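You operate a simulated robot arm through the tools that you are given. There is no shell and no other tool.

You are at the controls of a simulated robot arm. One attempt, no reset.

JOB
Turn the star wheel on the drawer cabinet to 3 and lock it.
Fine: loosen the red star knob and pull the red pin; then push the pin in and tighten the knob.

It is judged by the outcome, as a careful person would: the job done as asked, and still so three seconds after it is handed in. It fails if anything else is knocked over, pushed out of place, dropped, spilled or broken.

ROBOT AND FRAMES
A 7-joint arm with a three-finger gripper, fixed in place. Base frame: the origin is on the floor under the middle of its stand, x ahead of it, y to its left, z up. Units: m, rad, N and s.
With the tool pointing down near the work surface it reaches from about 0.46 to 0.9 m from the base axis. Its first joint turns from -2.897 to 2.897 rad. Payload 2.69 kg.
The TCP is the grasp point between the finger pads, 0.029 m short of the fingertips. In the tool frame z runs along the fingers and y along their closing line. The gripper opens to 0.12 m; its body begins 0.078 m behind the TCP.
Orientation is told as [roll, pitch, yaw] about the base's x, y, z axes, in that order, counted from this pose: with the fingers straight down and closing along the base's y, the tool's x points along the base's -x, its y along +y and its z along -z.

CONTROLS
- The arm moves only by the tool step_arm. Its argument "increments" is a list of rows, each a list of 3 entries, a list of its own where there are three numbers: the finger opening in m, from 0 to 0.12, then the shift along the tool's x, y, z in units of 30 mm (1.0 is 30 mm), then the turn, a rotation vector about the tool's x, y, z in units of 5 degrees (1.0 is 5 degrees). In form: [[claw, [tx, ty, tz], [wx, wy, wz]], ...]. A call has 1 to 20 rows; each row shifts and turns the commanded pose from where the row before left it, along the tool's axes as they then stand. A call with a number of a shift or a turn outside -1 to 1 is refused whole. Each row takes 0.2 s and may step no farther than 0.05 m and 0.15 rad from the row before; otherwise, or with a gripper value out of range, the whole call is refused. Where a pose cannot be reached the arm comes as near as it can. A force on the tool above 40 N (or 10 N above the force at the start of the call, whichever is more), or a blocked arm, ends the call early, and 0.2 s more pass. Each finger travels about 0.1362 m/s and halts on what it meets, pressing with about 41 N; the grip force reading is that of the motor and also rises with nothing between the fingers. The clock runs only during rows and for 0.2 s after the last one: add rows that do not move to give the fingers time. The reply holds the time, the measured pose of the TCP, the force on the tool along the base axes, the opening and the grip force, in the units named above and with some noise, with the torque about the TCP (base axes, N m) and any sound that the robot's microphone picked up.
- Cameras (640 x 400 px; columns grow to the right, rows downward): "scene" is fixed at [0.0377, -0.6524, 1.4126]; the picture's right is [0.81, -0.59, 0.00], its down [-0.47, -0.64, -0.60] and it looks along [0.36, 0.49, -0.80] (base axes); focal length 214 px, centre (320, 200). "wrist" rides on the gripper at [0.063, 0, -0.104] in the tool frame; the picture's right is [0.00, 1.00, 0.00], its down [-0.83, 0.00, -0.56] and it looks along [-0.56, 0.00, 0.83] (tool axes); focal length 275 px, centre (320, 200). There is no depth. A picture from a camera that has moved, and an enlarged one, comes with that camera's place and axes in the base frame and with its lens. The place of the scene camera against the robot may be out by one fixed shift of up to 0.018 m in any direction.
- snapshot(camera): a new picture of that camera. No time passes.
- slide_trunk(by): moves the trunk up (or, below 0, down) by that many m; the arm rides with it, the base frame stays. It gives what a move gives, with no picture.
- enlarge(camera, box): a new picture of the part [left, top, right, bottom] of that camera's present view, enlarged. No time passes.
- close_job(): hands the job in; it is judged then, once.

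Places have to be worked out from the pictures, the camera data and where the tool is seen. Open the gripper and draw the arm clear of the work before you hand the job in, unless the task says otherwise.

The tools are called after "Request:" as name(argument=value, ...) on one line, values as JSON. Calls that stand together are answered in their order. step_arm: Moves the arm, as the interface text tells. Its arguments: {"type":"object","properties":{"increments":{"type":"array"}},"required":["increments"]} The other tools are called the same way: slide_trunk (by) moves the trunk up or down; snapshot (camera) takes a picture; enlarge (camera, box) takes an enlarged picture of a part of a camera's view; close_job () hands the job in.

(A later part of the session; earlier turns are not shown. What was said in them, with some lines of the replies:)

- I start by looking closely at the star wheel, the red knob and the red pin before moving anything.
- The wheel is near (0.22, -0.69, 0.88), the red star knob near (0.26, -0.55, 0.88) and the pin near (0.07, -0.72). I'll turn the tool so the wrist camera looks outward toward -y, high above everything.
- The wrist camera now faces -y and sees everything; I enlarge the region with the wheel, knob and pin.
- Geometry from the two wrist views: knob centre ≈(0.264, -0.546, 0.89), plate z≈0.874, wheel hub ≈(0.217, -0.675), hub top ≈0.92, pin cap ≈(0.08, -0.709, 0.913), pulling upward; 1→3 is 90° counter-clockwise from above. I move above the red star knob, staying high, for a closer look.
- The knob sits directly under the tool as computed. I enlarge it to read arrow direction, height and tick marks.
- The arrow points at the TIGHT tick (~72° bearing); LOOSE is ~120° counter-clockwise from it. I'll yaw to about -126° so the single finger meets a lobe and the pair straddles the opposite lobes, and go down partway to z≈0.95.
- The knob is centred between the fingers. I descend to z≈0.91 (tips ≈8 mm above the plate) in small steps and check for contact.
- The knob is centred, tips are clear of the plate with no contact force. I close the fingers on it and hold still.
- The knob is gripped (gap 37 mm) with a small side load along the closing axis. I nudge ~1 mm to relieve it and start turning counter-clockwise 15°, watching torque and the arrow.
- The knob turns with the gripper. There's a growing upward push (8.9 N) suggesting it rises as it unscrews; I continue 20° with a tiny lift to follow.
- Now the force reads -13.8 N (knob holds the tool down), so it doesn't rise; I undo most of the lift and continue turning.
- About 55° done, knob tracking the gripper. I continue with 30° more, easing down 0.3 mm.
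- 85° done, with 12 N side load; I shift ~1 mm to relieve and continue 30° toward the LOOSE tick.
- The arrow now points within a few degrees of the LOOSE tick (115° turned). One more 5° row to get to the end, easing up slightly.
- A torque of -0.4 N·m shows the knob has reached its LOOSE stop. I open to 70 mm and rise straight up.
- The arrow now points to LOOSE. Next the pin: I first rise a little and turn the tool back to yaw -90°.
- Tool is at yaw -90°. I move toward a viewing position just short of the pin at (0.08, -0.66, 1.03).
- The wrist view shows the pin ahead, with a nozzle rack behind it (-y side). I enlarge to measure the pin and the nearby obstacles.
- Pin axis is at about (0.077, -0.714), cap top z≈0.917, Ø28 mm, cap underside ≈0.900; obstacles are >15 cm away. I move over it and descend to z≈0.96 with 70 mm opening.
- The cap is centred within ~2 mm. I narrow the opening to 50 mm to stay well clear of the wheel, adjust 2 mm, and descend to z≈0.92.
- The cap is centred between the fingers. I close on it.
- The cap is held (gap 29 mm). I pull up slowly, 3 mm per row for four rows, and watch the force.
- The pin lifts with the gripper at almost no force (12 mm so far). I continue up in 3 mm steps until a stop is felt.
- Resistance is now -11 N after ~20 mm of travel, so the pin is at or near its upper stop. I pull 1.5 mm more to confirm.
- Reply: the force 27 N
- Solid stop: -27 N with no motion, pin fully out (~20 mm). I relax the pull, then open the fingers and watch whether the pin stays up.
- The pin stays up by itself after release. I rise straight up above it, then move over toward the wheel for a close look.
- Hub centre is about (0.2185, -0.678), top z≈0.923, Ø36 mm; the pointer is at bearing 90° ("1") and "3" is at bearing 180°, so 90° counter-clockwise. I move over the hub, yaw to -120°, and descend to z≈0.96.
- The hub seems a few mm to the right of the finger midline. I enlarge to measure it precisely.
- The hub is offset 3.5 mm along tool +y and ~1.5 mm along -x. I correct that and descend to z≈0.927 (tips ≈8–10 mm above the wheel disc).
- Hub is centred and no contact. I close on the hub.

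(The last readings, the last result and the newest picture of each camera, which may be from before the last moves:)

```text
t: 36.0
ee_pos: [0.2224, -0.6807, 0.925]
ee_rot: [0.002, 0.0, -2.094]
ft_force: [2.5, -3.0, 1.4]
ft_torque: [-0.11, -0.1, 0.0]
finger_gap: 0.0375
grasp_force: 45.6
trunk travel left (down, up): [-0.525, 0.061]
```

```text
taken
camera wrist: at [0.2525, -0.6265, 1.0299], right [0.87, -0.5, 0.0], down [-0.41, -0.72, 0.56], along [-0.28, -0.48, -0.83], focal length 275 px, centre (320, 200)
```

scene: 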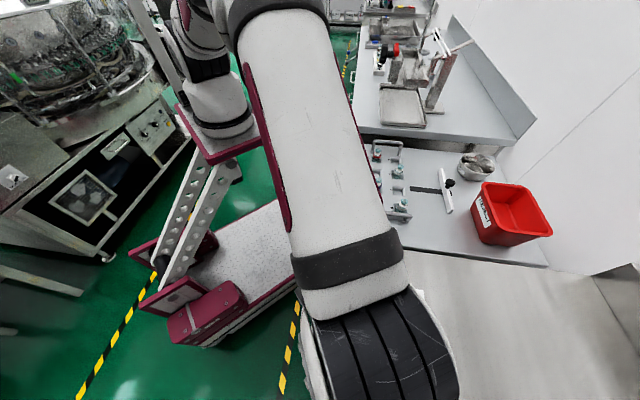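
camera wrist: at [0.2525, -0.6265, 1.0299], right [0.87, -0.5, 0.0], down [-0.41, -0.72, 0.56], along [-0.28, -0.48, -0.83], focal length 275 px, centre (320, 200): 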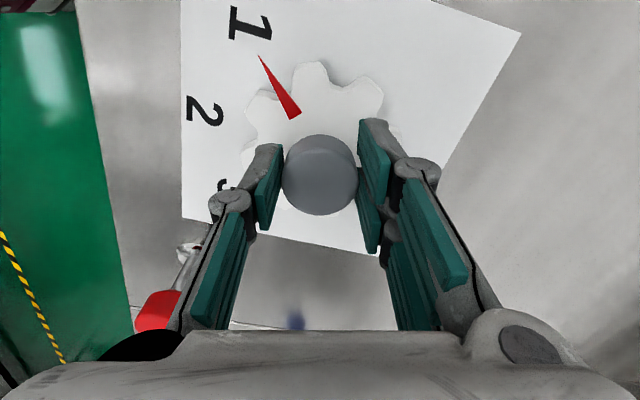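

The hub is gripped (37.5 mm) with low side load. I start turning counter-clockwise: 15° first, then check that the pointer follows.

Request:
step_arm(increments=[[0.015, [0, 0, 0], [0, 0, -1]], [0.015, [0, 0, 0], [0, 0, -1]], [0.015, [0, 0, 0], [0, 0, -1]]])

Request:
snapshot(camera="wrist")

```text
t: 36.8
ee_pos: [0.2203, -0.6809, 0.9258]
ee_rot: [-0.002, 0.002, -1.83]
ft_force: [-1.9, -1.2, -7.0]
ft_torque: [-1.0, 0.51, -0.01]
finger_gap: 0.0375
grasp_force: 45.1
trunk travel left (down, up): [-0.525, 0.061]
```

```text
taken
camera wrist: at [0.2362, -0.62, 1.03], right [0.97, -0.25, 0.0], down [-0.21, -0.8, 0.56], along [-0.14, -0.54, -0.83], focal length 275 px, centre (320, 200)
```

wrist: 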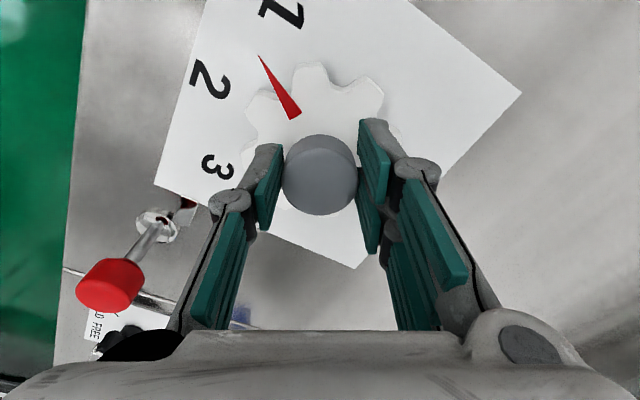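

The wheel and its pointer turn with the hub, and the pin is still up. I continue 40° more.

Request:
step_arm(increments=[[0.015, [0, 0, 0], [0, 0, -1]], [0.015, [0, 0, 0], [0, 0, -1]], [0.015, [0, 0, 0], [0, 0, -1]], [0.015, [0, 0, 0], [0, 0, -1]], [0.015, [0, 0, 0], [0, 0, -1]], [0.015, [0, 0, 0], [0, 0, -1]], [0.015, [0, 0, 0], [0, 0, -1]], [0.015, [0, 0, 0], [0, 0, -1]]])

Request:
snapshot(camera="wrist")

```text
t: 38.6
ee_pos: [0.2175, -0.682, 0.9255]
ee_rot: [-0.003, 0.002, -1.135]
ft_force: [-28.4, -2.1, -15.3]
ft_torque: [-0.53, 0.49, -0.14]
finger_gap: 0.0376
grasp_force: 45.1
trunk travel left (down, up): [-0.525, 0.061]
```

```text
taken
camera wrist: at [0.1905, -0.6242, 1.0301], right [0.9, 0.43, 0.0], down [0.36, -0.75, 0.55], along [0.23, -0.5, -0.83], focal length 275 px, centre (320, 200)
```

wrist: 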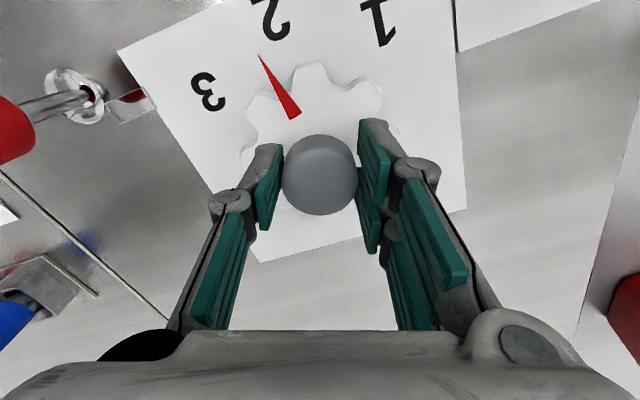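

The pointer has passed 2, but a 28 N side load built up because my turning centre is off the hub axis. I shift ~2.8 mm toward -x and ~1 mm down to relieve it.

Request:
step_arm(increments=[[0.015, [0.04, -0.085, 0.03], [0, 0, 0]], [0.015, [0, 0, 0], [0, 0, 0]]])

```text
t: 39.2
ee_pos: [0.2175, -0.6809, 0.9255]
ee_rot: [-0.001, 0.001, -1.135]
ft_force: [-21.9, -3.9, -5.9]
ft_torque: [1.02, 1.15, -0.15]
finger_gap: 0.0376
grasp_force: 44.9
trunk travel left (down, up): [-0.525, 0.061]
```

Side load fell only to 22 N; I shift another ~2 mm toward -x to see how it responds.

Request:
step_arm(increments=[[0.015, [0.03, -0.06, 0.01], [0, 0, 0]], [0.015, [0, 0, 0], [0, 0, 0]]])

Request:
snapshot(camera="wrist")

Request:
snapshot(camera="scene")

```text
t: 39.8
ee_pos: [0.2172, -0.6812, 0.9259]
ee_rot: [0.001, -0.001, -1.135]
ft_force: [-14.6, -4.4, -0.9]
ft_torque: [0.66, 0.84, -0.11]
finger_gap: 0.0375
grasp_force: 45.4
trunk travel left (down, up): [-0.525, 0.061]
```

```text
taken
camera wrist: at [0.1897, -0.6239, 1.0299], right [0.9, 0.43, 0.0], down [0.35, -0.75, 0.56], along [0.24, -0.5, -0.83], focal length 275 px, centre (320, 200)
```

wrist: 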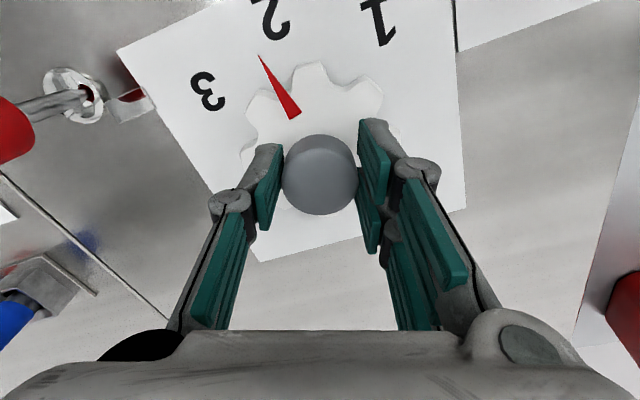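

```text
taken
```

scene: 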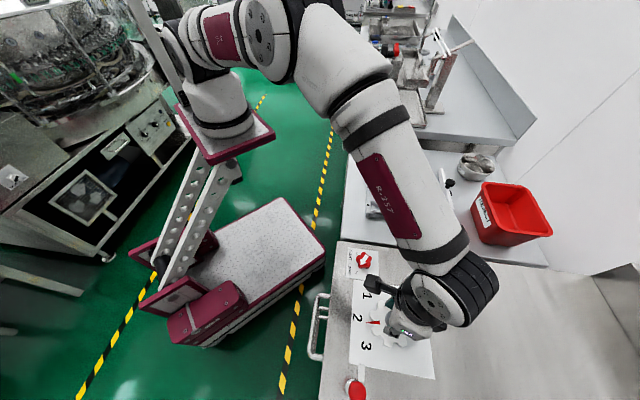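

The load responds at about 3 N per mm. I shift another ~4 mm to null it before turning further.

Request:
step_arm(increments=[[0.015, [0.02, -0.07, 0], [0, 0, 0]], [0.015, [0.01, -0.06, 0], [0, 0, 0]], [0.015, [0, 0, 0], [0, 0, 0]]])

```text
t: 40.6
ee_pos: [0.2167, -0.681, 0.9258]
ee_rot: [0.004, -0.004, -1.133]
ft_force: [13.7, 0.6, 8.3]
ft_torque: [0.59, -0.33, 0.04]
finger_gap: 0.0375
grasp_force: 45.0
trunk travel left (down, up): [-0.525, 0.061]
```

Overshot slightly (+14 N). I shift back ~1.5 mm and turn 15° more.

Request:
step_arm(increments=[[0.015, [-0.015, 0.04, -0.02], [0, 0, 0]], [0.015, [0, 0, 0], [0, 0, -1]], [0.015, [0, 0, 0], [0, 0, -1]], [0.015, [0, 0, 0], [0, 0, -1]]])

```text
t: 41.6
ee_pos: [0.2162, -0.6816, 0.9254]
ee_rot: [0.001, -0.002, -0.872]
ft_force: [23.8, -3.8, 0.5]
ft_torque: [-0.77, -1.14, 0.05]
finger_gap: 0.0375
grasp_force: 44.8
trunk travel left (down, up): [-0.525, 0.061]
```

There's now 24 N toward +x, so I move the turning centre back ~2 mm toward +x while continuing 10°.

Request:
step_arm(increments=[[0.015, [-0.043, 0.052, 0], [0, 0, 0]], [0.015, [0, 0, 0], [0, 0, -1]], [0.015, [0, 0, 0], [0, 0, -1]]])

Request:
snapshot(camera="wrist")

```text
t: 42.4
ee_pos: [0.2155, -0.6822, 0.9266]
ee_rot: [-0.002, 0.001, -0.699]
ft_force: [15.6, -13.8, -5.5]
ft_torque: [-0.55, -0.5, 0.0]
finger_gap: 0.0376
grasp_force: 44.7
trunk travel left (down, up): [-0.525, 0.061]
```

```text
taken
camera wrist: at [0.1667, -0.6418, 1.03], right [0.64, 0.77, 0.0], down [0.64, -0.53, 0.56], along [0.43, -0.36, -0.83], focal length 275 px, centre (320, 200)
```

wrist: 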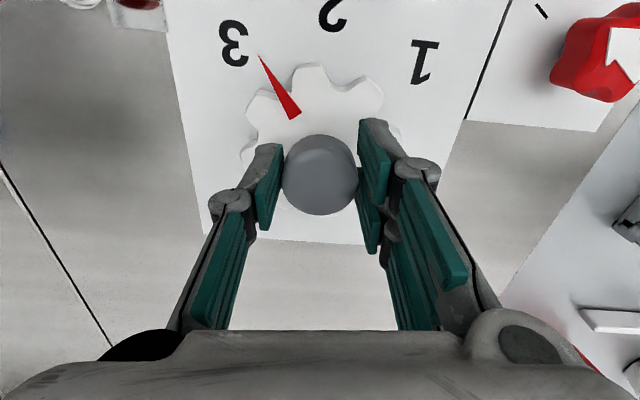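

80° turned, pointer nearly at 3. I relieve the side load (shift ~2 mm) and do the last 10°.

Request:
step_arm(increments=[[0.015, [-0.07, 0, 0.01], [0, 0, 0]], [0.015, [0, 0, 0], [0, 0, -1]], [0.015, [0, 0, 0], [0, 0, -1]], [0.015, [0, 0, 0], [0, 0, 0]]])

Request:
snapshot(camera="wrist")

Request:
enlarge(camera="scene", box=[300, 230, 460, 400])

```text
t: 43.4
ee_pos: [0.2151, -0.6833, 0.9255]
ee_rot: [-0.001, 0.003, -0.523]
ft_force: [-3.7, -9.4, -0.5]
ft_torque: [0.07, 0.85, -0.03]
finger_gap: 0.0375
grasp_force: 45.6
trunk travel left (down, up): [-0.525, 0.061]
```

```text
taken
camera wrist: at [0.1603, -0.6517, 1.0303], right [0.5, 0.87, 0.0], down [0.72, -0.41, 0.55], along [0.48, -0.28, -0.83], focal length 275 px, centre (320, 200)
```

wrist: 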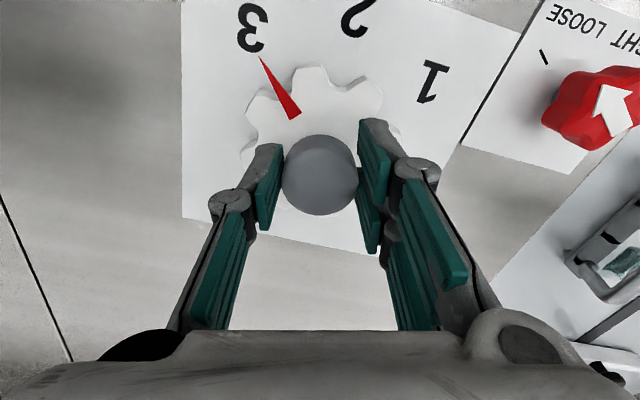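

```text
2.35 times, centred on (380, 315) of scene
camera zoom: at [0.0377, -0.6524, 1.4126], right [0.81, -0.59, 0.0], down [-0.47, -0.64, -0.6], along [0.36, 0.49, -0.8], focal length 505 px, centre (179, -71)
```

zoom: 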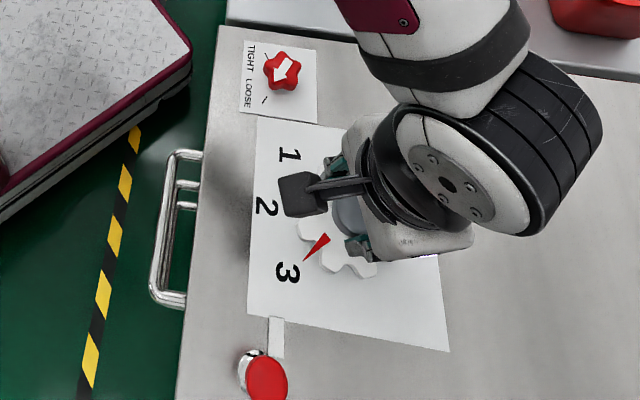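

Pointer sits relative to "3" exactly as it did to "1" at the start (tip and glyph in the same image places), yaw moved exactly 90°. I release the hub and rise.

Request:
step_arm(increments=[[0.06, [0, 0, 0], [0, 0, 0]], [0.06, [0, 0, 0], [0, 0, 0]], [0.06, [0, 0, -0.6], [0, 0, 0]], [0.06, [0, 0, -1], [0, 0, 0]], [0.06, [0, 0, -1], [0, 0, 0]], [0.06, [0, 0, -1], [0, 0, 0]], [0.06, [0, 0, 0], [0, 0, 0]]])

Request:
snapshot(camera="wrist")

```text
t: 45.0
ee_pos: [0.219, -0.6827, 1.0345]
ee_rot: [0.0, -0.001, -0.523]
ft_force: [-0.2, -0.6, 0.2]
ft_torque: [0.01, 0.02, 0.0]
finger_gap: 0.0599
grasp_force: 0.1
trunk travel left (down, up): [-0.525, 0.061]
```

```text
taken
camera wrist: at [0.1649, -0.6519, 1.1385], right [0.5, 0.87, 0.0], down [0.72, -0.41, 0.56], along [0.48, -0.28, -0.83], focal length 275 px, centre (320, 200)
```

wrist: 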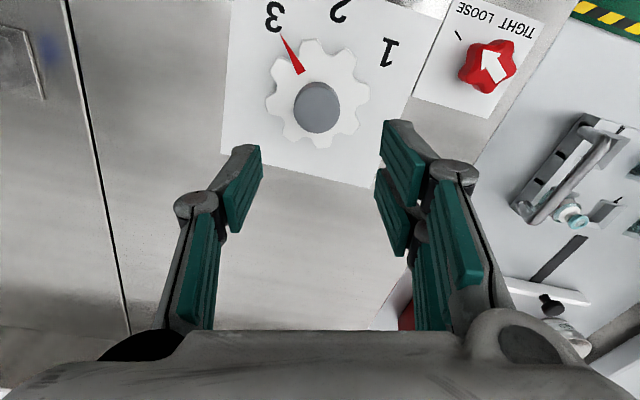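

I measure the pointer bearing with an enlarged view before setting the pin.

Request:
enlarge(camera="wrist", box=[220, 0, 400, 180])

```text
2.22 times, centred on (310, 90) of wrist
camera zoom: at [0.1649, -0.6519, 1.1385], right [0.5, 0.87, 0.0], down [0.72, -0.41, 0.56], along [0.48, -0.28, -0.83], focal length 612 px, centre (342, 444)
```

zoom: 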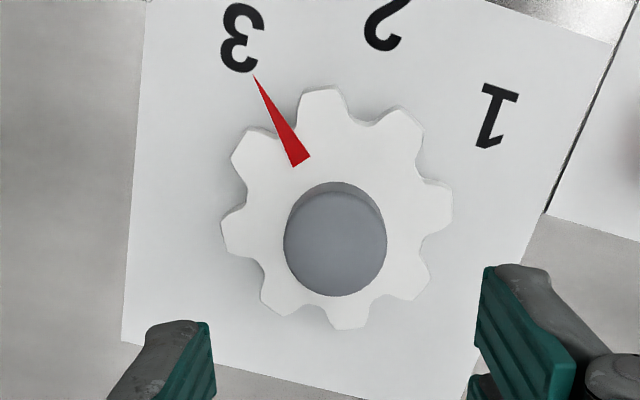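

Pointer bearing measures 179.6° — exactly on 3 (was 90.2° at 1). Now I turn back to yaw -90° and move over the pin at (0.0775, -0.7155).

Request:
step_arm(increments=[[0.05, [0, 0, 0], [0, 0, 1]], [0.05, [0, 0, 0], [0, 0, 1]], [0.05, [0, 0, 0], [0, 0, 1]], [0.05, [0, 0, 0], [0, 0, 1]], [0.05, [0, 0, 0], [0, 0, 1]], [0.05, [0, 0, 0], [0, 0, 1]], [0.05, [0, 0, 0], [0, 0, 1]], [0.05, [0, 0, 0], [0, 0, 1]], [0.05, [0, 0, 0], [0, 0, 1]], [0.05, [0, 0, 0], [0, 0, 1]], [0.05, [0, 0, 0], [0, 0, 1]], [0.05, [0, 0, 0], [0, 0, 1]], [0.05, [-0.22, -0.944, 0], [0, 0, 0]], [0.05, [-0.22, -0.944, 0], [0, 0, 0]], [0.05, [-0.22, -0.944, 0], [0, 0, 0]], [0.05, [-0.22, -0.944, 0], [0, 0, 0]], [0.05, [-0.22, -0.944, 0], [0, 0, 0]], [0.05, [0, 0, 0], [0, 0, 0]]])

Request:
snapshot(camera="wrist")

```text
t: 48.8
ee_pos: [0.0746, -0.7158, 1.0322]
ee_rot: [0.0, -0.001, -1.572]
ft_force: [0.1, 0.4, -0.5]
ft_torque: [0.03, -0.05, -0.01]
finger_gap: 0.0499
grasp_force: 0.1
trunk travel left (down, up): [-0.525, 0.061]
```

```text
taken
camera wrist: at [0.0744, -0.6521, 1.1371], right [1.0, 0.0, 0.0], down [0.0, -0.83, 0.56], along [0.0, -0.56, -0.83], focal length 275 px, centre (320, 200)
```

wrist: 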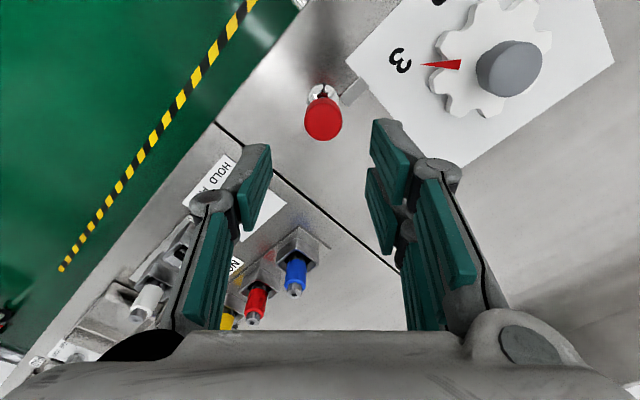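

The cap is centred within ~2 mm and the pin is still up; pointer is on 3. I correct 2 mm and descend to z≈0.942.

Request:
step_arm(increments=[[0.05, [-0.03, 0.075, 0], [0, 0, 0]], [0.05, [0, 0, 0.8], [0, 0, 0]], [0.05, [0, 0, 0.8], [0, 0, 0]], [0.05, [0, 0, 0.8], [0, 0, 0]], [0.05, [0, 0, 0.6], [0, 0, 0]], [0.05, [0, 0, 0], [0, 0, 0]]])

Request:
snapshot(camera="wrist")

```text
t: 50.2
ee_pos: [0.079, -0.717, 0.9439]
ee_rot: [-0.002, -0.001, -1.57]
ft_force: [0.5, 0.7, 0.3]
ft_torque: [0.01, 0.0, 0.0]
finger_gap: 0.0498
grasp_force: 0.1
trunk travel left (down, up): [-0.525, 0.061]
```

```text
taken
camera wrist: at [0.0779, -0.6538, 1.0482], right [1.0, 0.0, 0.0], down [0.0, -0.83, 0.56], along [0.0, -0.56, -0.83], focal length 275 px, centre (320, 200)
```

wrist: 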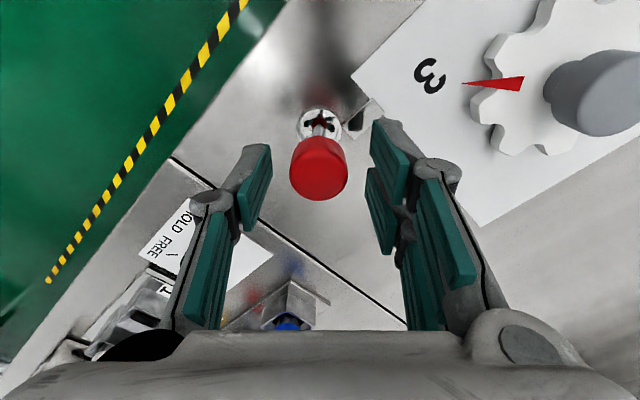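

Cap centred. I close on it, then push down in 3 mm steps, watching the force.

Request:
step_arm(increments=[[0.01, [0, 0, 0], [0, 0, 0]], [0.01, [0, 0, 0], [0, 0, 0]], [0.01, [0, 0, 0], [0, 0, 0]], [0.01, [0, 0, 0.1], [0, 0, 0]], [0.01, [0, 0, 0.1], [0, 0, 0]], [0.01, [0, 0, 0.1], [0, 0, 0]]])

Request:
snapshot(camera="wrist")

```text
t: 51.6
ee_pos: [0.0777, -0.7177, 0.9339]
ee_rot: [0.0, -0.001, -1.572]
ft_force: [-4.2, -3.5, 1.4]
ft_torque: [-1.16, 0.19, 0.1]
finger_gap: 0.0286
grasp_force: 45.4
trunk travel left (down, up): [-0.525, 0.061]
```

```text
taken
camera wrist: at [0.0771, -0.6536, 1.0385], right [1.0, 0.0, 0.0], down [0.0, -0.83, 0.56], along [0.0, -0.56, -0.83], focal length 275 px, centre (320, 200)
```

wrist: 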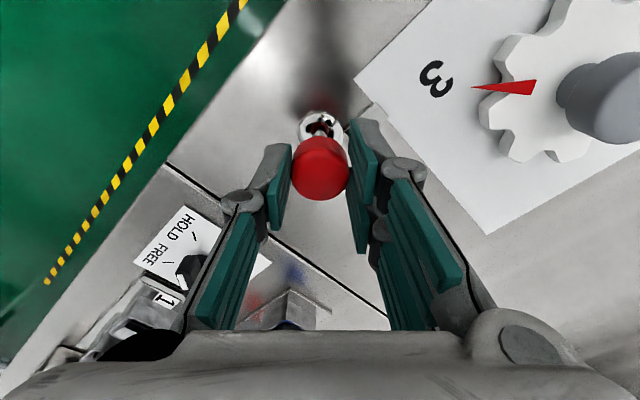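

The pin slides down with little force. I continue 9 mm more in 3 mm steps.

Request:
step_arm(increments=[[0.01, [0, 0, 0.1], [0, 0, 0]], [0.01, [0, 0, 0.1], [0, 0, 0]], [0.01, [0, 0, 0.1], [0, 0, 0]]])

```text
t: 52.4
ee_pos: [0.079, -0.7164, 0.9251]
ee_rot: [0.002, 0.0, -1.57]
ft_force: [-1.8, -7.5, 1.8]
ft_torque: [-1.01, 0.14, 0.05]
finger_gap: 0.0288
grasp_force: 44.9
trunk travel left (down, up): [-0.525, 0.061]
```

Nearly in. I push a further 3 mm in 1 mm steps until the lower stop is felt.

Request:
step_arm(increments=[[0.01, [0, 0, 0.035], [0, 0, 0]], [0.01, [0, 0, 0.035], [0, 0, 0]], [0.01, [0, 0, 0.03], [0, 0, 0]], [0.01, [0, 0, 0], [0, 0, 0]]])

Request:
snapshot(camera="wrist")

```text
t: 53.4
ee_pos: [0.078, -0.7184, 0.9251]
ee_rot: [0.001, -0.001, -1.571]
ft_force: [0.4, -4.0, 19.5]
ft_torque: [1.04, -0.05, 0.05]
finger_gap: 0.0285
grasp_force: 45.0
trunk travel left (down, up): [-0.525, 0.061]
```

```text
taken
camera wrist: at [0.0771, -0.6536, 1.0281], right [1.0, 0.0, 0.0], down [0.0, -0.83, 0.56], along [0.0, -0.56, -0.83], focal length 275 px, centre (320, 200)
```

wrist: 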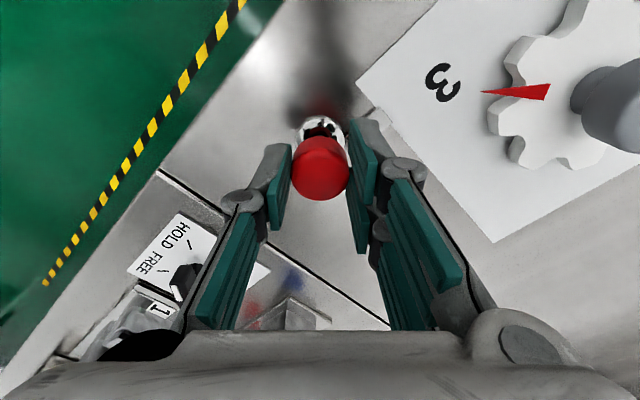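

Lower stop felt (19.5 N, no more motion) after ~19 mm: the pin is fully in. I ease the push (still slightly down), open, and check.

Request:
step_arm(increments=[[0.01, [0, 0, -0.04], [0, 0, 0]], [0.05, [0, 0, 0], [0, 0, 0]], [0.05, [0, 0, 0], [0, 0, 0]], [0.05, [0, 0, -0.6], [0, 0, 0]], [0.05, [0, 0, -1], [0, 0, 0]], [0.05, [0, 0, -1], [0, 0, 0]], [0.05, [0, 0, -1], [0, 0, 0]], [0.05, [0, 0, 0], [0, 0, 0]]])

Request:
snapshot(camera="wrist")

Request:
enlarge(camera="wrist", box=[270, 50, 370, 150])

```text
t: 55.2
ee_pos: [0.0779, -0.7164, 1.031]
ee_rot: [0.0, 0.0, -1.571]
ft_force: [0.1, 0.0, -0.3]
ft_torque: [-0.01, -0.04, -0.03]
finger_gap: 0.0502
grasp_force: 0.0
trunk travel left (down, up): [-0.525, 0.061]
```

```text
taken
camera wrist: at [0.0779, -0.653, 1.1354], right [1.0, 0.0, 0.0], down [0.0, -0.83, 0.56], along [0.0, -0.56, -0.83], focal length 275 px, centre (320, 200)
```

wrist: 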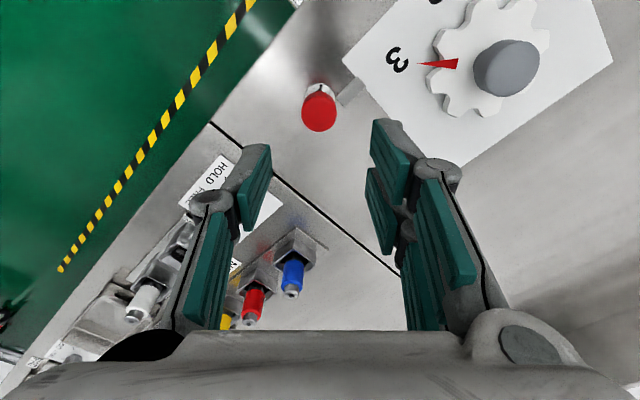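

```text
4.00 times, centred on (320, 100) of wrist
camera zoom: at [0.0779, -0.653, 1.1354], right [1.0, 0.0, 0.0], down [0.0, -0.83, 0.56], along [0.0, -0.56, -0.83], focal length 1101 px, centre (320, 600)
```

zoom: 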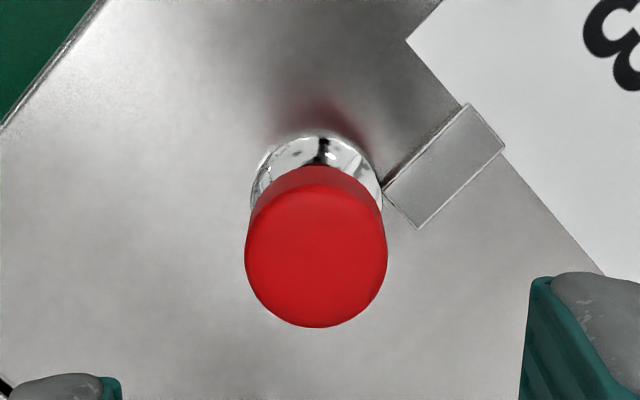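

The cap's apparent size puts its top back at ≈0.915, same as at the start, so the pin is in; the pointer remains on 3. Now I go to the red star knob at (0.264, -0.548), staying high.

Request:
step_arm(increments=[[0.07, [0.803, 0.886, 0], [0, 0, 0]], [0.07, [0.803, 0.886, 0], [0, 0, 0]], [0.07, [0.803, 0.886, 0], [0, 0, 0]], [0.07, [0.803, 0.886, 0], [0, 0, 0]], [0.07, [0.803, 0.886, 0], [0, 0, 0]], [0.07, [0.803, 0.886, 0], [0, 0, 0]], [0.07, [0.803, 0.886, 0], [0, 0, 0]], [0.07, [0, 0, 0], [0, 0, 0]]])

Request:
snapshot(camera="wrist")

Request:
enlarge(camera="scene", box=[300, 230, 460, 400])

```text
t: 57.0
ee_pos: [0.2634, -0.5455, 1.0321]
ee_rot: [-0.001, -0.001, -1.572]
ft_force: [0.2, -0.3, -0.3]
ft_torque: [-0.02, -0.02, -0.03]
finger_gap: 0.0702
grasp_force: 0.0
trunk travel left (down, up): [-0.525, 0.061]
```

```text
taken
camera wrist: at [0.2629, -0.483, 1.1363], right [1.0, 0.0, 0.0], down [0.0, -0.83, 0.56], along [0.0, -0.56, -0.83], focal length 275 px, centre (320, 200)
```

wrist: 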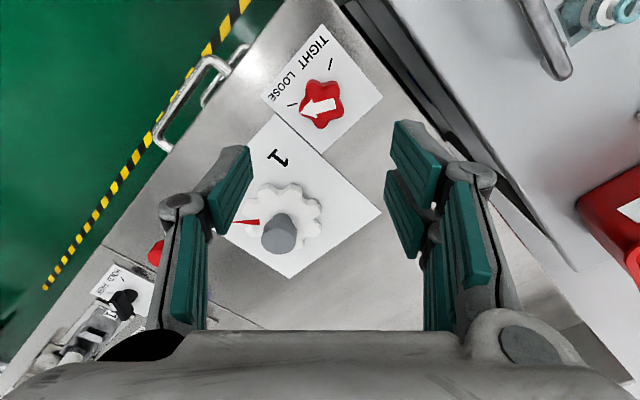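

```text
2.35 times, centred on (380, 315) of scene
camera zoom: at [0.0377, -0.6524, 1.4126], right [0.81, -0.59, 0.0], down [-0.47, -0.64, -0.6], along [0.36, 0.49, -0.8], focal length 505 px, centre (179, -71)
```

zoom: 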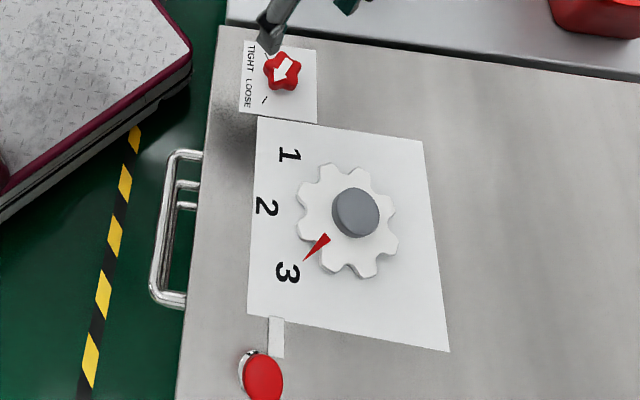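

The scene shows the wheel pointer at 3 and the pin cap exactly where it was at the start (in). I rotate to yaw ≈ -6° over the knob.

Request:
step_arm(increments=[[0.075, [-0.05, 0, 0.2], [0, 0, -1]], [0.075, [0, 0, 0.2], [0, 0, -1]], [0.075, [0, 0, 0.2], [0, 0, -1]], [0.075, [0, 0, 0.2], [0, 0, -1]], [0.075, [0, 0, 0.2], [0, 0, -1]], [0.075, [0, 0, 0.2], [0, 0, -1]], [0.075, [0, 0, 0.2], [0, 0, -1]], [0.075, [0, 0, 0.2], [0, 0, -1]], [0.075, [0, 0, 0.2], [0, 0, -1]], [0.075, [0, 0, 0.2], [0, 0, -1]], [0.075, [0, 0, 0], [0, 0, -1]], [0.075, [0, 0, 0], [0, 0, -1]], [0.075, [0, 0, 0], [0, 0, -1]], [0.075, [0, 0, 0], [0, 0, -1]], [0.075, [0, 0, 0], [0, 0, -1]], [0.075, [0, 0, 0], [0, 0, -1]], [0.075, [0, 0, 0], [0, 0, -0.8]], [0.075, [0, 0, 0], [0, 0, 0]]])

Request:
snapshot(camera="wrist")

Request:
enlarge(camera="wrist", box=[240, 60, 400, 200])

```text
t: 60.8
ee_pos: [0.2634, -0.5496, 0.9717]
ee_rot: [-0.001, 0.0, -0.103]
ft_force: [0.6, 0.6, -0.5]
ft_torque: [-0.01, -0.02, 0.02]
finger_gap: 0.0751
grasp_force: 0.0
trunk travel left (down, up): [-0.525, 0.061]
```

```text
taken
camera wrist: at [0.2011, -0.5435, 1.0762], right [0.1, 1.0, 0.0], down [0.83, -0.08, 0.56], along [0.55, -0.05, -0.83], focal length 275 px, centre (320, 200)
```

wrist: 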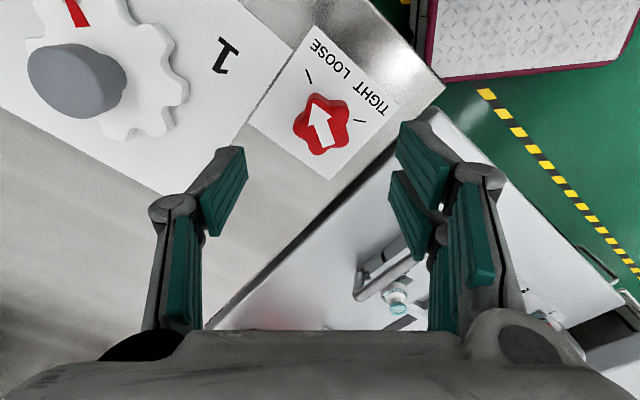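

```text
2.86 times, centred on (320, 130) of wrist
camera zoom: at [0.2011, -0.5435, 1.0762], right [0.1, 1.0, 0.0], down [0.83, -0.08, 0.56], along [0.55, -0.05, -0.83], focal length 786 px, centre (320, 400)
```

zoom: 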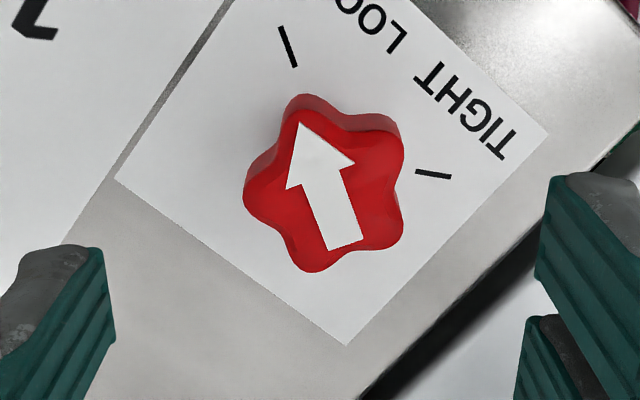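

Knob is centred within ~1 mm. I correct slightly and descend to z≈0.912.

Request:
step_arm(increments=[[0.075, [0.02, 0.04, 0.5], [0, 0, 0]], [0.075, [0, 0, 0.5], [0, 0, 0]], [0.075, [0, 0, 0.5], [0, 0, 0]], [0.075, [0, 0, 0.3], [0, 0, 0]], [0.075, [0, 0, 0.18], [0, 0, 0]], [0.075, [0, 0, 0], [0, 0, 0]]])

Request:
snapshot(camera="wrist")

```text
t: 62.2
ee_pos: [0.2645, -0.5477, 0.9121]
ee_rot: [0.001, -0.002, -0.105]
ft_force: [0.0, -0.3, 0.0]
ft_torque: [0.0, -0.01, -0.06]
finger_gap: 0.0749
grasp_force: 0.0
trunk travel left (down, up): [-0.525, 0.061]
```

```text
taken
camera wrist: at [0.2012, -0.5409, 1.0169], right [0.1, 0.99, 0.0], down [0.83, -0.08, 0.56], along [0.55, -0.06, -0.83], focal length 275 px, centre (320, 200)
```

wrist: 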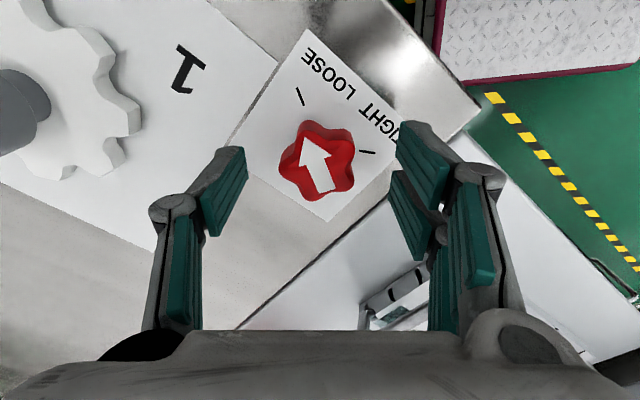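

Knob centred (image centre ≈(318,162)), tips clear. I close on it.

Request:
step_arm(increments=[[0.02, [0, 0, 0], [0, 0, 0]], [0.02, [0, 0, 0], [0, 0, 0]], [0.02, [0, 0, 0], [0, 0, 0]]])

Request:
enlarge(camera="wrist", box=[220, 40, 440, 220])

```text
t: 63.0
ee_pos: [0.2639, -0.5484, 0.9131]
ee_rot: [0.001, -0.001, -0.104]
ft_force: [0.1, -5.3, 1.8]
ft_torque: [-0.23, -0.06, 0.0]
finger_gap: 0.037
grasp_force: 44.6
trunk travel left (down, up): [-0.525, 0.061]
```

```text
2.22 times, centred on (330, 130) of wrist
camera zoom: at [0.2012, -0.5415, 1.0173], right [0.1, 0.99, 0.0], down [0.83, -0.08, 0.56], along [0.55, -0.06, -0.83], focal length 612 px, centre (298, 356)
```

zoom: 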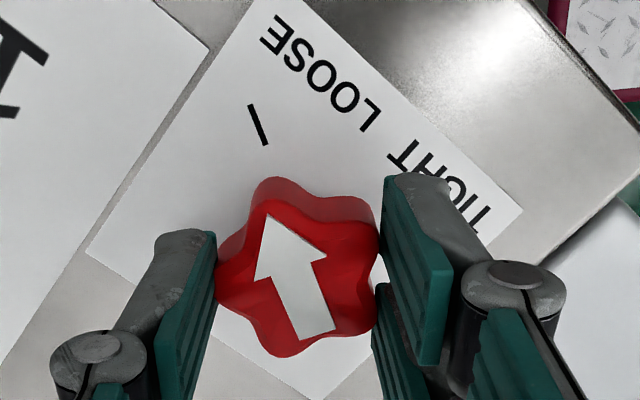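

Gripped (37 mm) in the same way as before, low load. I turn clockwise 30° and check.

Request:
step_arm(increments=[[0.02, [0, -0.02, 0], [0, 0, 1]], [0.02, [0, 0, 0], [0, 0, 1]], [0.02, [0, 0, 0], [0, 0, 1]], [0.02, [0, 0, 0], [0, 0, 1]], [0.02, [0, 0, 0], [0, 0, 1]], [0.02, [0, 0, 0], [0, 0, 1]]])

Request:
snapshot(camera="wrist")

```text
t: 64.4
ee_pos: [0.2636, -0.548, 0.9121]
ee_rot: [0.002, 0.0, -0.63]
ft_force: [1.4, 12.3, 24.7]
ft_torque: [0.2, -0.2, 0.01]
finger_gap: 0.0372
grasp_force: 45.1
trunk travel left (down, up): [-0.525, 0.061]
```

```text
taken
camera wrist: at [0.2126, -0.5108, 1.0173], right [0.59, 0.81, 0.0], down [0.67, -0.49, 0.56], along [0.45, -0.32, -0.83], focal length 275 px, centre (320, 200)
```

wrist: 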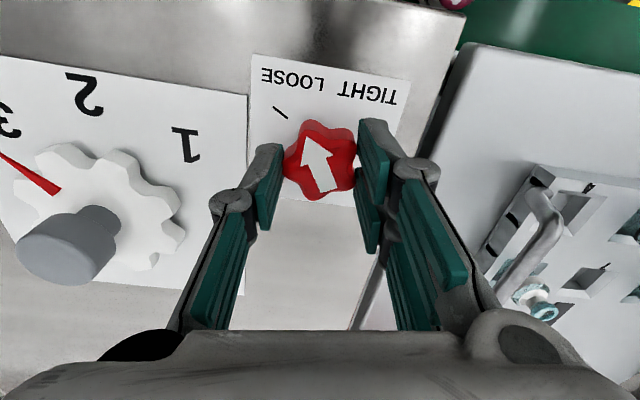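

Turning fine, but 25 N upward and 12 N side load built up; I ease up ~1.5 mm and sideways ~1 mm, then continue 20°.

Request:
step_arm(increments=[[0.02, [0.02, 0.03, -0.05], [0, 0, 0]], [0.02, [0, 0, 0], [0, 0, 1]], [0.02, [0, 0, 0], [0, 0, 1]], [0.02, [0, 0, 0], [0, 0, 1]], [0.02, [0, 0, 0], [0, 0, 1]]])

```text
t: 65.6
ee_pos: [0.2644, -0.549, 0.913]
ee_rot: [0.001, 0.003, -0.98]
ft_force: [4.6, 0.9, -11.2]
ft_torque: [-0.68, -0.22, 0.01]
finger_gap: 0.0369
grasp_force: 45.2
trunk travel left (down, up): [-0.525, 0.061]
```

Loads are modest now. I ease down 0.6 mm and continue 25° clockwise.

Request:
step_arm(increments=[[0.02, [0, 0, 0.02], [0, 0, 1]], [0.02, [0, 0, 0], [0, 0, 1]], [0.02, [0, 0, 0], [0, 0, 1]], [0.02, [0, 0, 0], [0, 0, 1]], [0.02, [0, 0, 0], [0, 0, 1]]])

Request:
snapshot(camera="wrist")

```text
t: 66.8
ee_pos: [0.2641, -0.5481, 0.9137]
ee_rot: [0.002, 0.001, -1.416]
ft_force: [7.9, 7.9, -1.5]
ft_torque: [0.48, 0.0, 0.01]
finger_gap: 0.037
grasp_force: 45.2
trunk travel left (down, up): [-0.525, 0.061]
```

```text
taken
camera wrist: at [0.254, -0.485, 1.0174], right [0.99, 0.16, 0.0], down [0.13, -0.82, 0.55], along [0.09, -0.55, -0.83], focal length 275 px, centre (320, 200)
```

wrist: 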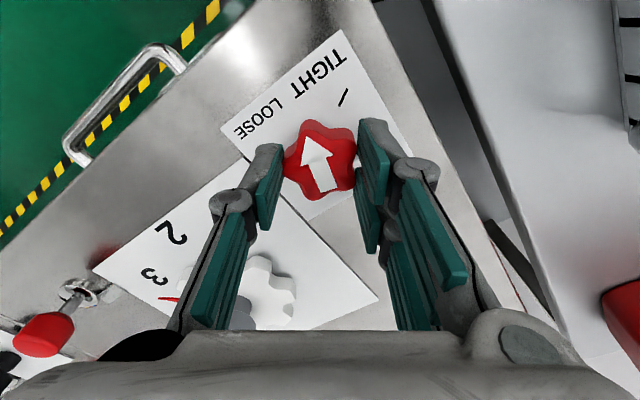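

75° of clockwise turn done. I relieve the small side load and continue 30°.

Request:
step_arm(increments=[[0.02, [0.02, 0.027, 0], [0, 0, 1]], [0.02, [0, 0, 0], [0, 0, 1]], [0.02, [0, 0, 0], [0, 0, 1]], [0.02, [0, 0, 0], [0, 0, 1]], [0.02, [0, 0, 0], [0, 0, 1]], [0.02, [0, 0, 0], [0, 0, 1]]])

Request:
snapshot(camera="wrist")

```text
t: 68.2
ee_pos: [0.2641, -0.5464, 0.9127]
ee_rot: [0.002, 0.0, -1.938]
ft_force: [9.4, 5.8, 2.1]
ft_torque: [0.56, -0.48, 0.01]
finger_gap: 0.0368
grasp_force: 45.1
trunk travel left (down, up): [-0.525, 0.061]
```

```text
taken
camera wrist: at [0.2868, -0.4878, 1.0173], right [0.94, -0.35, 0.0], down [-0.3, -0.78, 0.56], along [-0.2, -0.52, -0.83], focal length 275 px, centre (320, 200)
```

wrist: 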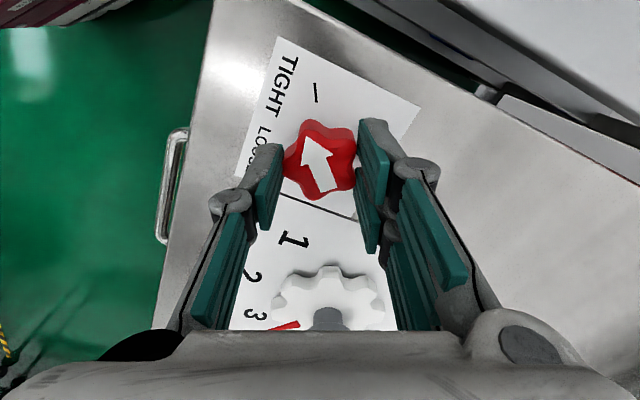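

105° done; last 15° now, watching for the tight stop in the torque reading.

Request:
step_arm(increments=[[0.02, [0, 0.02, 0], [0, 0, 1]], [0.02, [0, 0, 0], [0, 0, 1]], [0.02, [0, 0, 0], [0, 0, 1]], [0.02, [0, 0, 0], [0, 0, 0]]])

Request:
enlarge(camera="wrist", box=[220, 40, 440, 220])

```text
t: 69.2
ee_pos: [0.265, -0.5465, 0.9137]
ee_rot: [-0.001, 0.0, -2.202]
ft_force: [6.9, 4.5, -0.5]
ft_torque: [-0.18, 0.12, -0.01]
finger_gap: 0.0368
grasp_force: 44.7
trunk travel left (down, up): [-0.525, 0.061]
```

```text
2.22 times, centred on (330, 130) of wrist
camera zoom: at [0.3016, -0.4956, 1.0173], right [0.81, -0.59, 0.0], down [-0.49, -0.67, 0.56], along [-0.33, -0.45, -0.83], focal length 612 px, centre (298, 356)
```

zoom: 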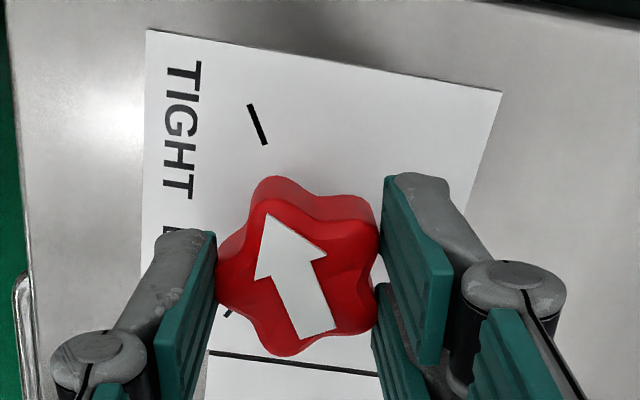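

The arrow points at the TIGHT tick, but no stop torque yet. I turn a few degrees more to seat it firmly.

Request:
step_arm(increments=[[0.02, [0, 0, 0], [0, 0, 0.6]], [0.02, [0, 0, 0], [0, 0, 0]]])

```text
t: 69.8
ee_pos: [0.2654, -0.5473, 0.9132]
ee_rot: [0.0, 0.0, -2.252]
ft_force: [6.8, 1.4, 1.3]
ft_torque: [0.1, -0.13, 0.67]
finger_gap: 0.0372
grasp_force: 45.1
trunk travel left (down, up): [-0.525, 0.061]
```

The tight stop is reached (0.67 N·m). I open the fingers, rise, and check everything.

Request:
step_arm(increments=[[0.075, [0, 0, 0], [0, 0, 0]], [0.075, [0, 0, 0], [0, 0, 0]], [0.075, [0, 0, -0.5], [0, 0, 0]], [0.075, [0, 0, -1], [0, 0, 0]], [0.075, [0, 0, -1], [0, 0, 0]], [0.075, [0, 0, -1], [0, 0, 0]], [0.075, [0, 0, -1], [0, 0, 0]], [0.075, [0, 0, 0], [0, 0, 0]]])

Request:
snapshot(camera="wrist")

Request:
enlarge(camera="scene", box=[300, 230, 460, 400])

```text
t: 71.6
ee_pos: [0.2655, -0.5474, 1.0492]
ee_rot: [-0.001, -0.001, -2.251]
ft_force: [0.4, 0.9, -0.1]
ft_torque: [0.02, -0.02, -0.02]
finger_gap: 0.075
grasp_force: 0.1
trunk travel left (down, up): [-0.525, 0.061]
```

```text
taken
camera wrist: at [0.3048, -0.4977, 1.1537], right [0.78, -0.63, 0.0], down [-0.52, -0.65, 0.56], along [-0.35, -0.43, -0.83], focal length 275 px, centre (320, 200)
```

wrist: 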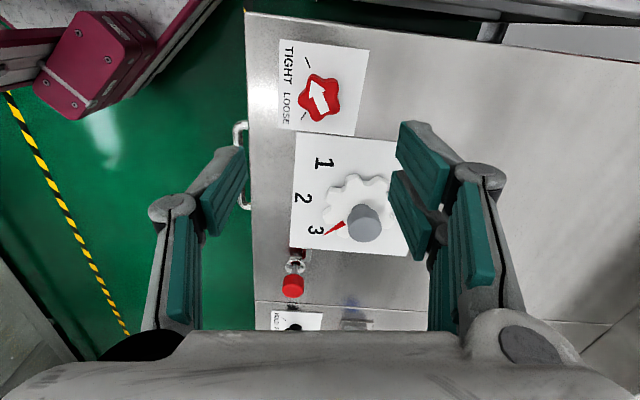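

```text
2.35 times, centred on (380, 315) of scene
camera zoom: at [0.0377, -0.6524, 1.4126], right [0.81, -0.59, 0.0], down [-0.47, -0.64, -0.6], along [0.36, 0.49, -0.8], focal length 505 px, centre (179, -71)
```

zoom: 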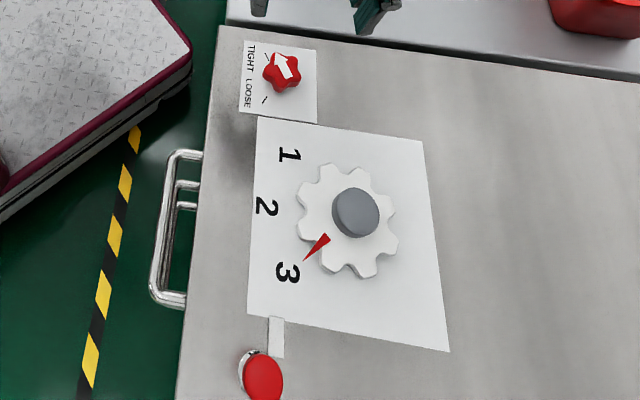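

Knob arrow is at TIGHT, wheel on 3, pin in. I take closer looks at the pin and knob to be sure.

Request:
enlarge(camera="scene", box=[330, 350, 400, 400])

Request:
enlarge(camera="scene", box=[330, 235, 410, 295])

Request:
enlarge(camera="wrist", box=[250, 30, 410, 310])

```text
8.00 times, centred on (365, 375) of scene
camera zoom: at [0.0377, -0.6524, 1.4126], right [0.81, -0.59, 0.0], down [-0.47, -0.64, -0.6], along [0.36, 0.49, -0.8], focal length 1716 px, centre (-40, -1200)
```

zoom: 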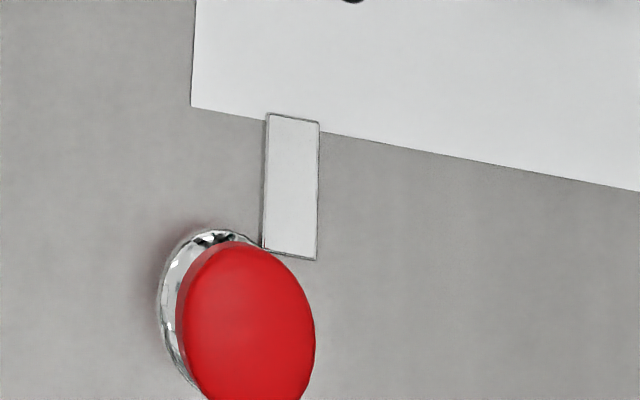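

```text
6.67 times, centred on (370, 265) of scene
camera zoom: at [0.0377, -0.6524, 1.4126], right [0.81, -0.59, 0.0], down [-0.47, -0.64, -0.6], along [0.36, 0.49, -0.8], focal length 1430 px, centre (-13, -233)
```

zoom: 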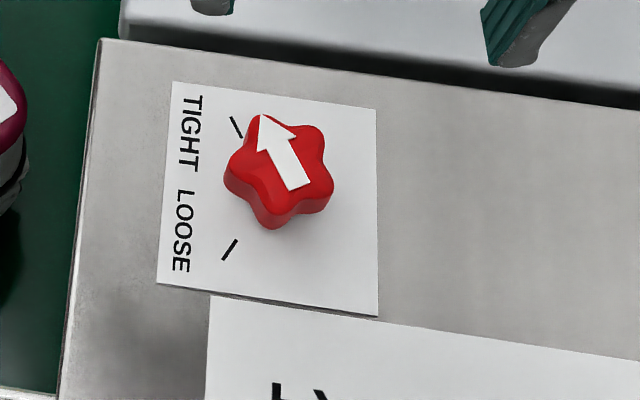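

```text
1.43 times, centred on (330, 170) of wrist
camera zoom: at [0.3048, -0.4977, 1.1537], right [0.78, -0.63, 0.0], down [-0.52, -0.65, 0.56], along [-0.35, -0.43, -0.83], focal length 393 px, centre (306, 243)
```

zoom: 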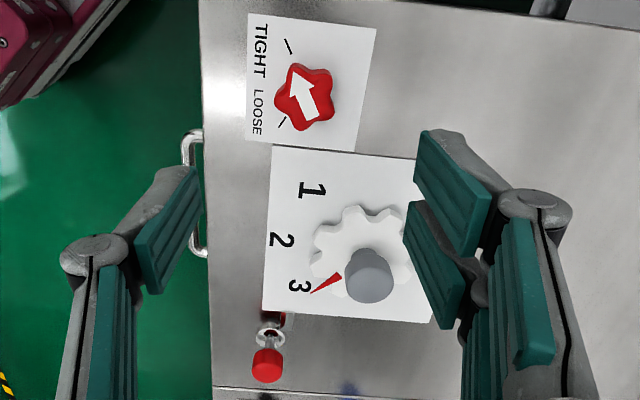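

Everything matches. I withdraw to the earlier viewing pose (0.226, -0.328, 1.164, yaw -90°) so I can compare the pin with its original picture from the same spot.

Request:
step_arm(increments=[[0.09, [0, 0, -0.5], [0, 0, -1]], [0.09, [0, 0, -0.5], [0, 0, -1]], [0.09, [0, 0, -0.5], [0, 0, -1]], [0.09, [0, 0, -0.5], [0, 0, -1]], [0.09, [0, 0, -0.5], [0, 0, -1]], [0.09, [0, 0, -0.5], [0, 0, -1]], [0.12, [0, 0, -0.5], [0, 0, -1]], [0.12, [0, 0, -0.33], [0, 0, -0.8]], [0.12, [0.915, -0.163, 0], [0, 0, 0]], [0.12, [0.915, -0.163, 0], [0, 0, 0]], [0.12, [0.915, -0.163, 0], [0, 0, 0]], [0.12, [0.915, -0.163, 0], [0, 0, 0]], [0.12, [0.915, -0.163, 0], [0, 0, 0]], [0.12, [0.915, -0.163, 0], [0, 0, 0]], [0.12, [0.915, -0.163, 0], [0, 0, 0]], [0.12, [0.915, -0.163, 0], [0, 0, 0]], [0.12, [0, 0, 0], [0, 0, 0]]])

Request:
enlarge(camera="wrist", box=[170, 160, 410, 330])

Request:
enlarge(camera="wrist", box=[170, 240, 330, 340])

Request:
snapshot(camera="scene")

```text
t: 75.2
ee_pos: [0.2262, -0.3269, 1.1633]
ee_rot: [0.0, 0.001, -1.572]
ft_force: [-0.5, -0.1, -0.6]
ft_torque: [0.0, 0.01, 0.02]
finger_gap: 0.1199
grasp_force: 0.1
trunk travel left (down, up): [-0.525, 0.061]
```

```text
2.35 times, centred on (290, 245) of wrist
camera zoom: at [0.2258, -0.2635, 1.2666], right [1.0, 0.0, 0.0], down [0.0, -0.83, 0.56], along [0.0, -0.56, -0.83], focal length 648 px, centre (391, 94)
```

zoom: 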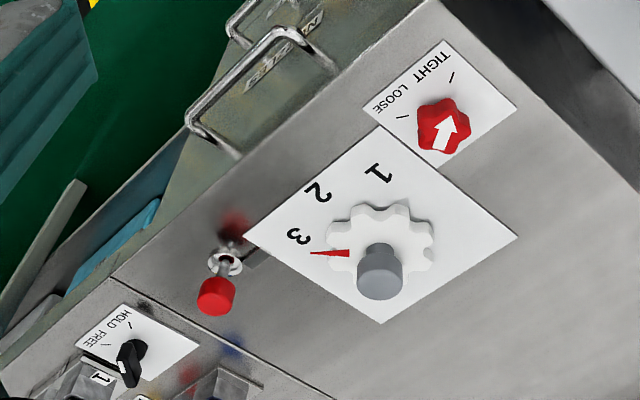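

```text
4.00 times, centred on (250, 290) of wrist
camera zoom: at [0.2258, -0.2635, 1.2666], right [1.0, 0.0, 0.0], down [0.0, -0.83, 0.56], along [0.0, -0.56, -0.83], focal length 1101 px, centre (600, -160)
```

zoom: 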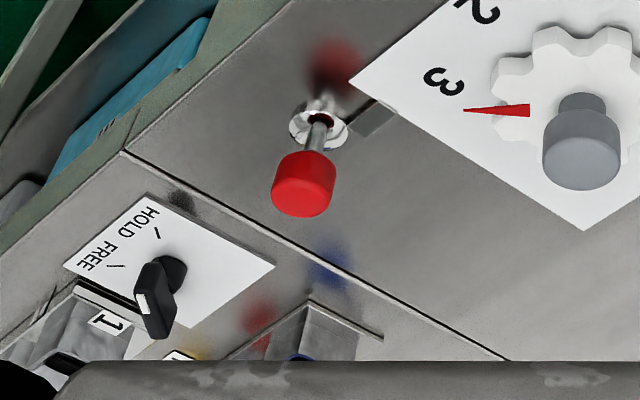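

```text
taken
```

scene: 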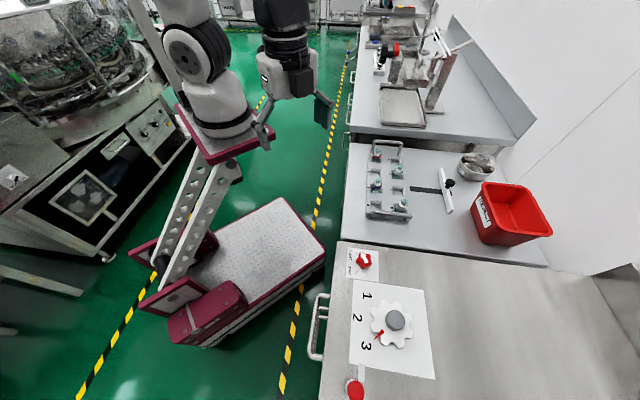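

From the same viewpoint, the pin cap sits at the same height as at the start (within about a pixel). The knob arrow is back on TIGHT, the pointer is on 3, and nothing else has moved. The arm is clear with the gripper open, so I hand the job in.

Request:
close_job()

```text
The job is handed in.
```

The star wheel is turned to 3 and locked, and I've handed the job in.

- **Wheel:** the pointer measured within half a degree of 3, and it was still on 3 after the lock was set.
- **Pin:** pushed in until it hit its stop. From the same viewpoint, its cap sits at the same height as before I started.
- **Knob:** turned until it stopped firmly, with the arrow back on TIGHT.

In the final pictures nothing else had been moved or knocked over. The arm is clear of the work with the gripper open.
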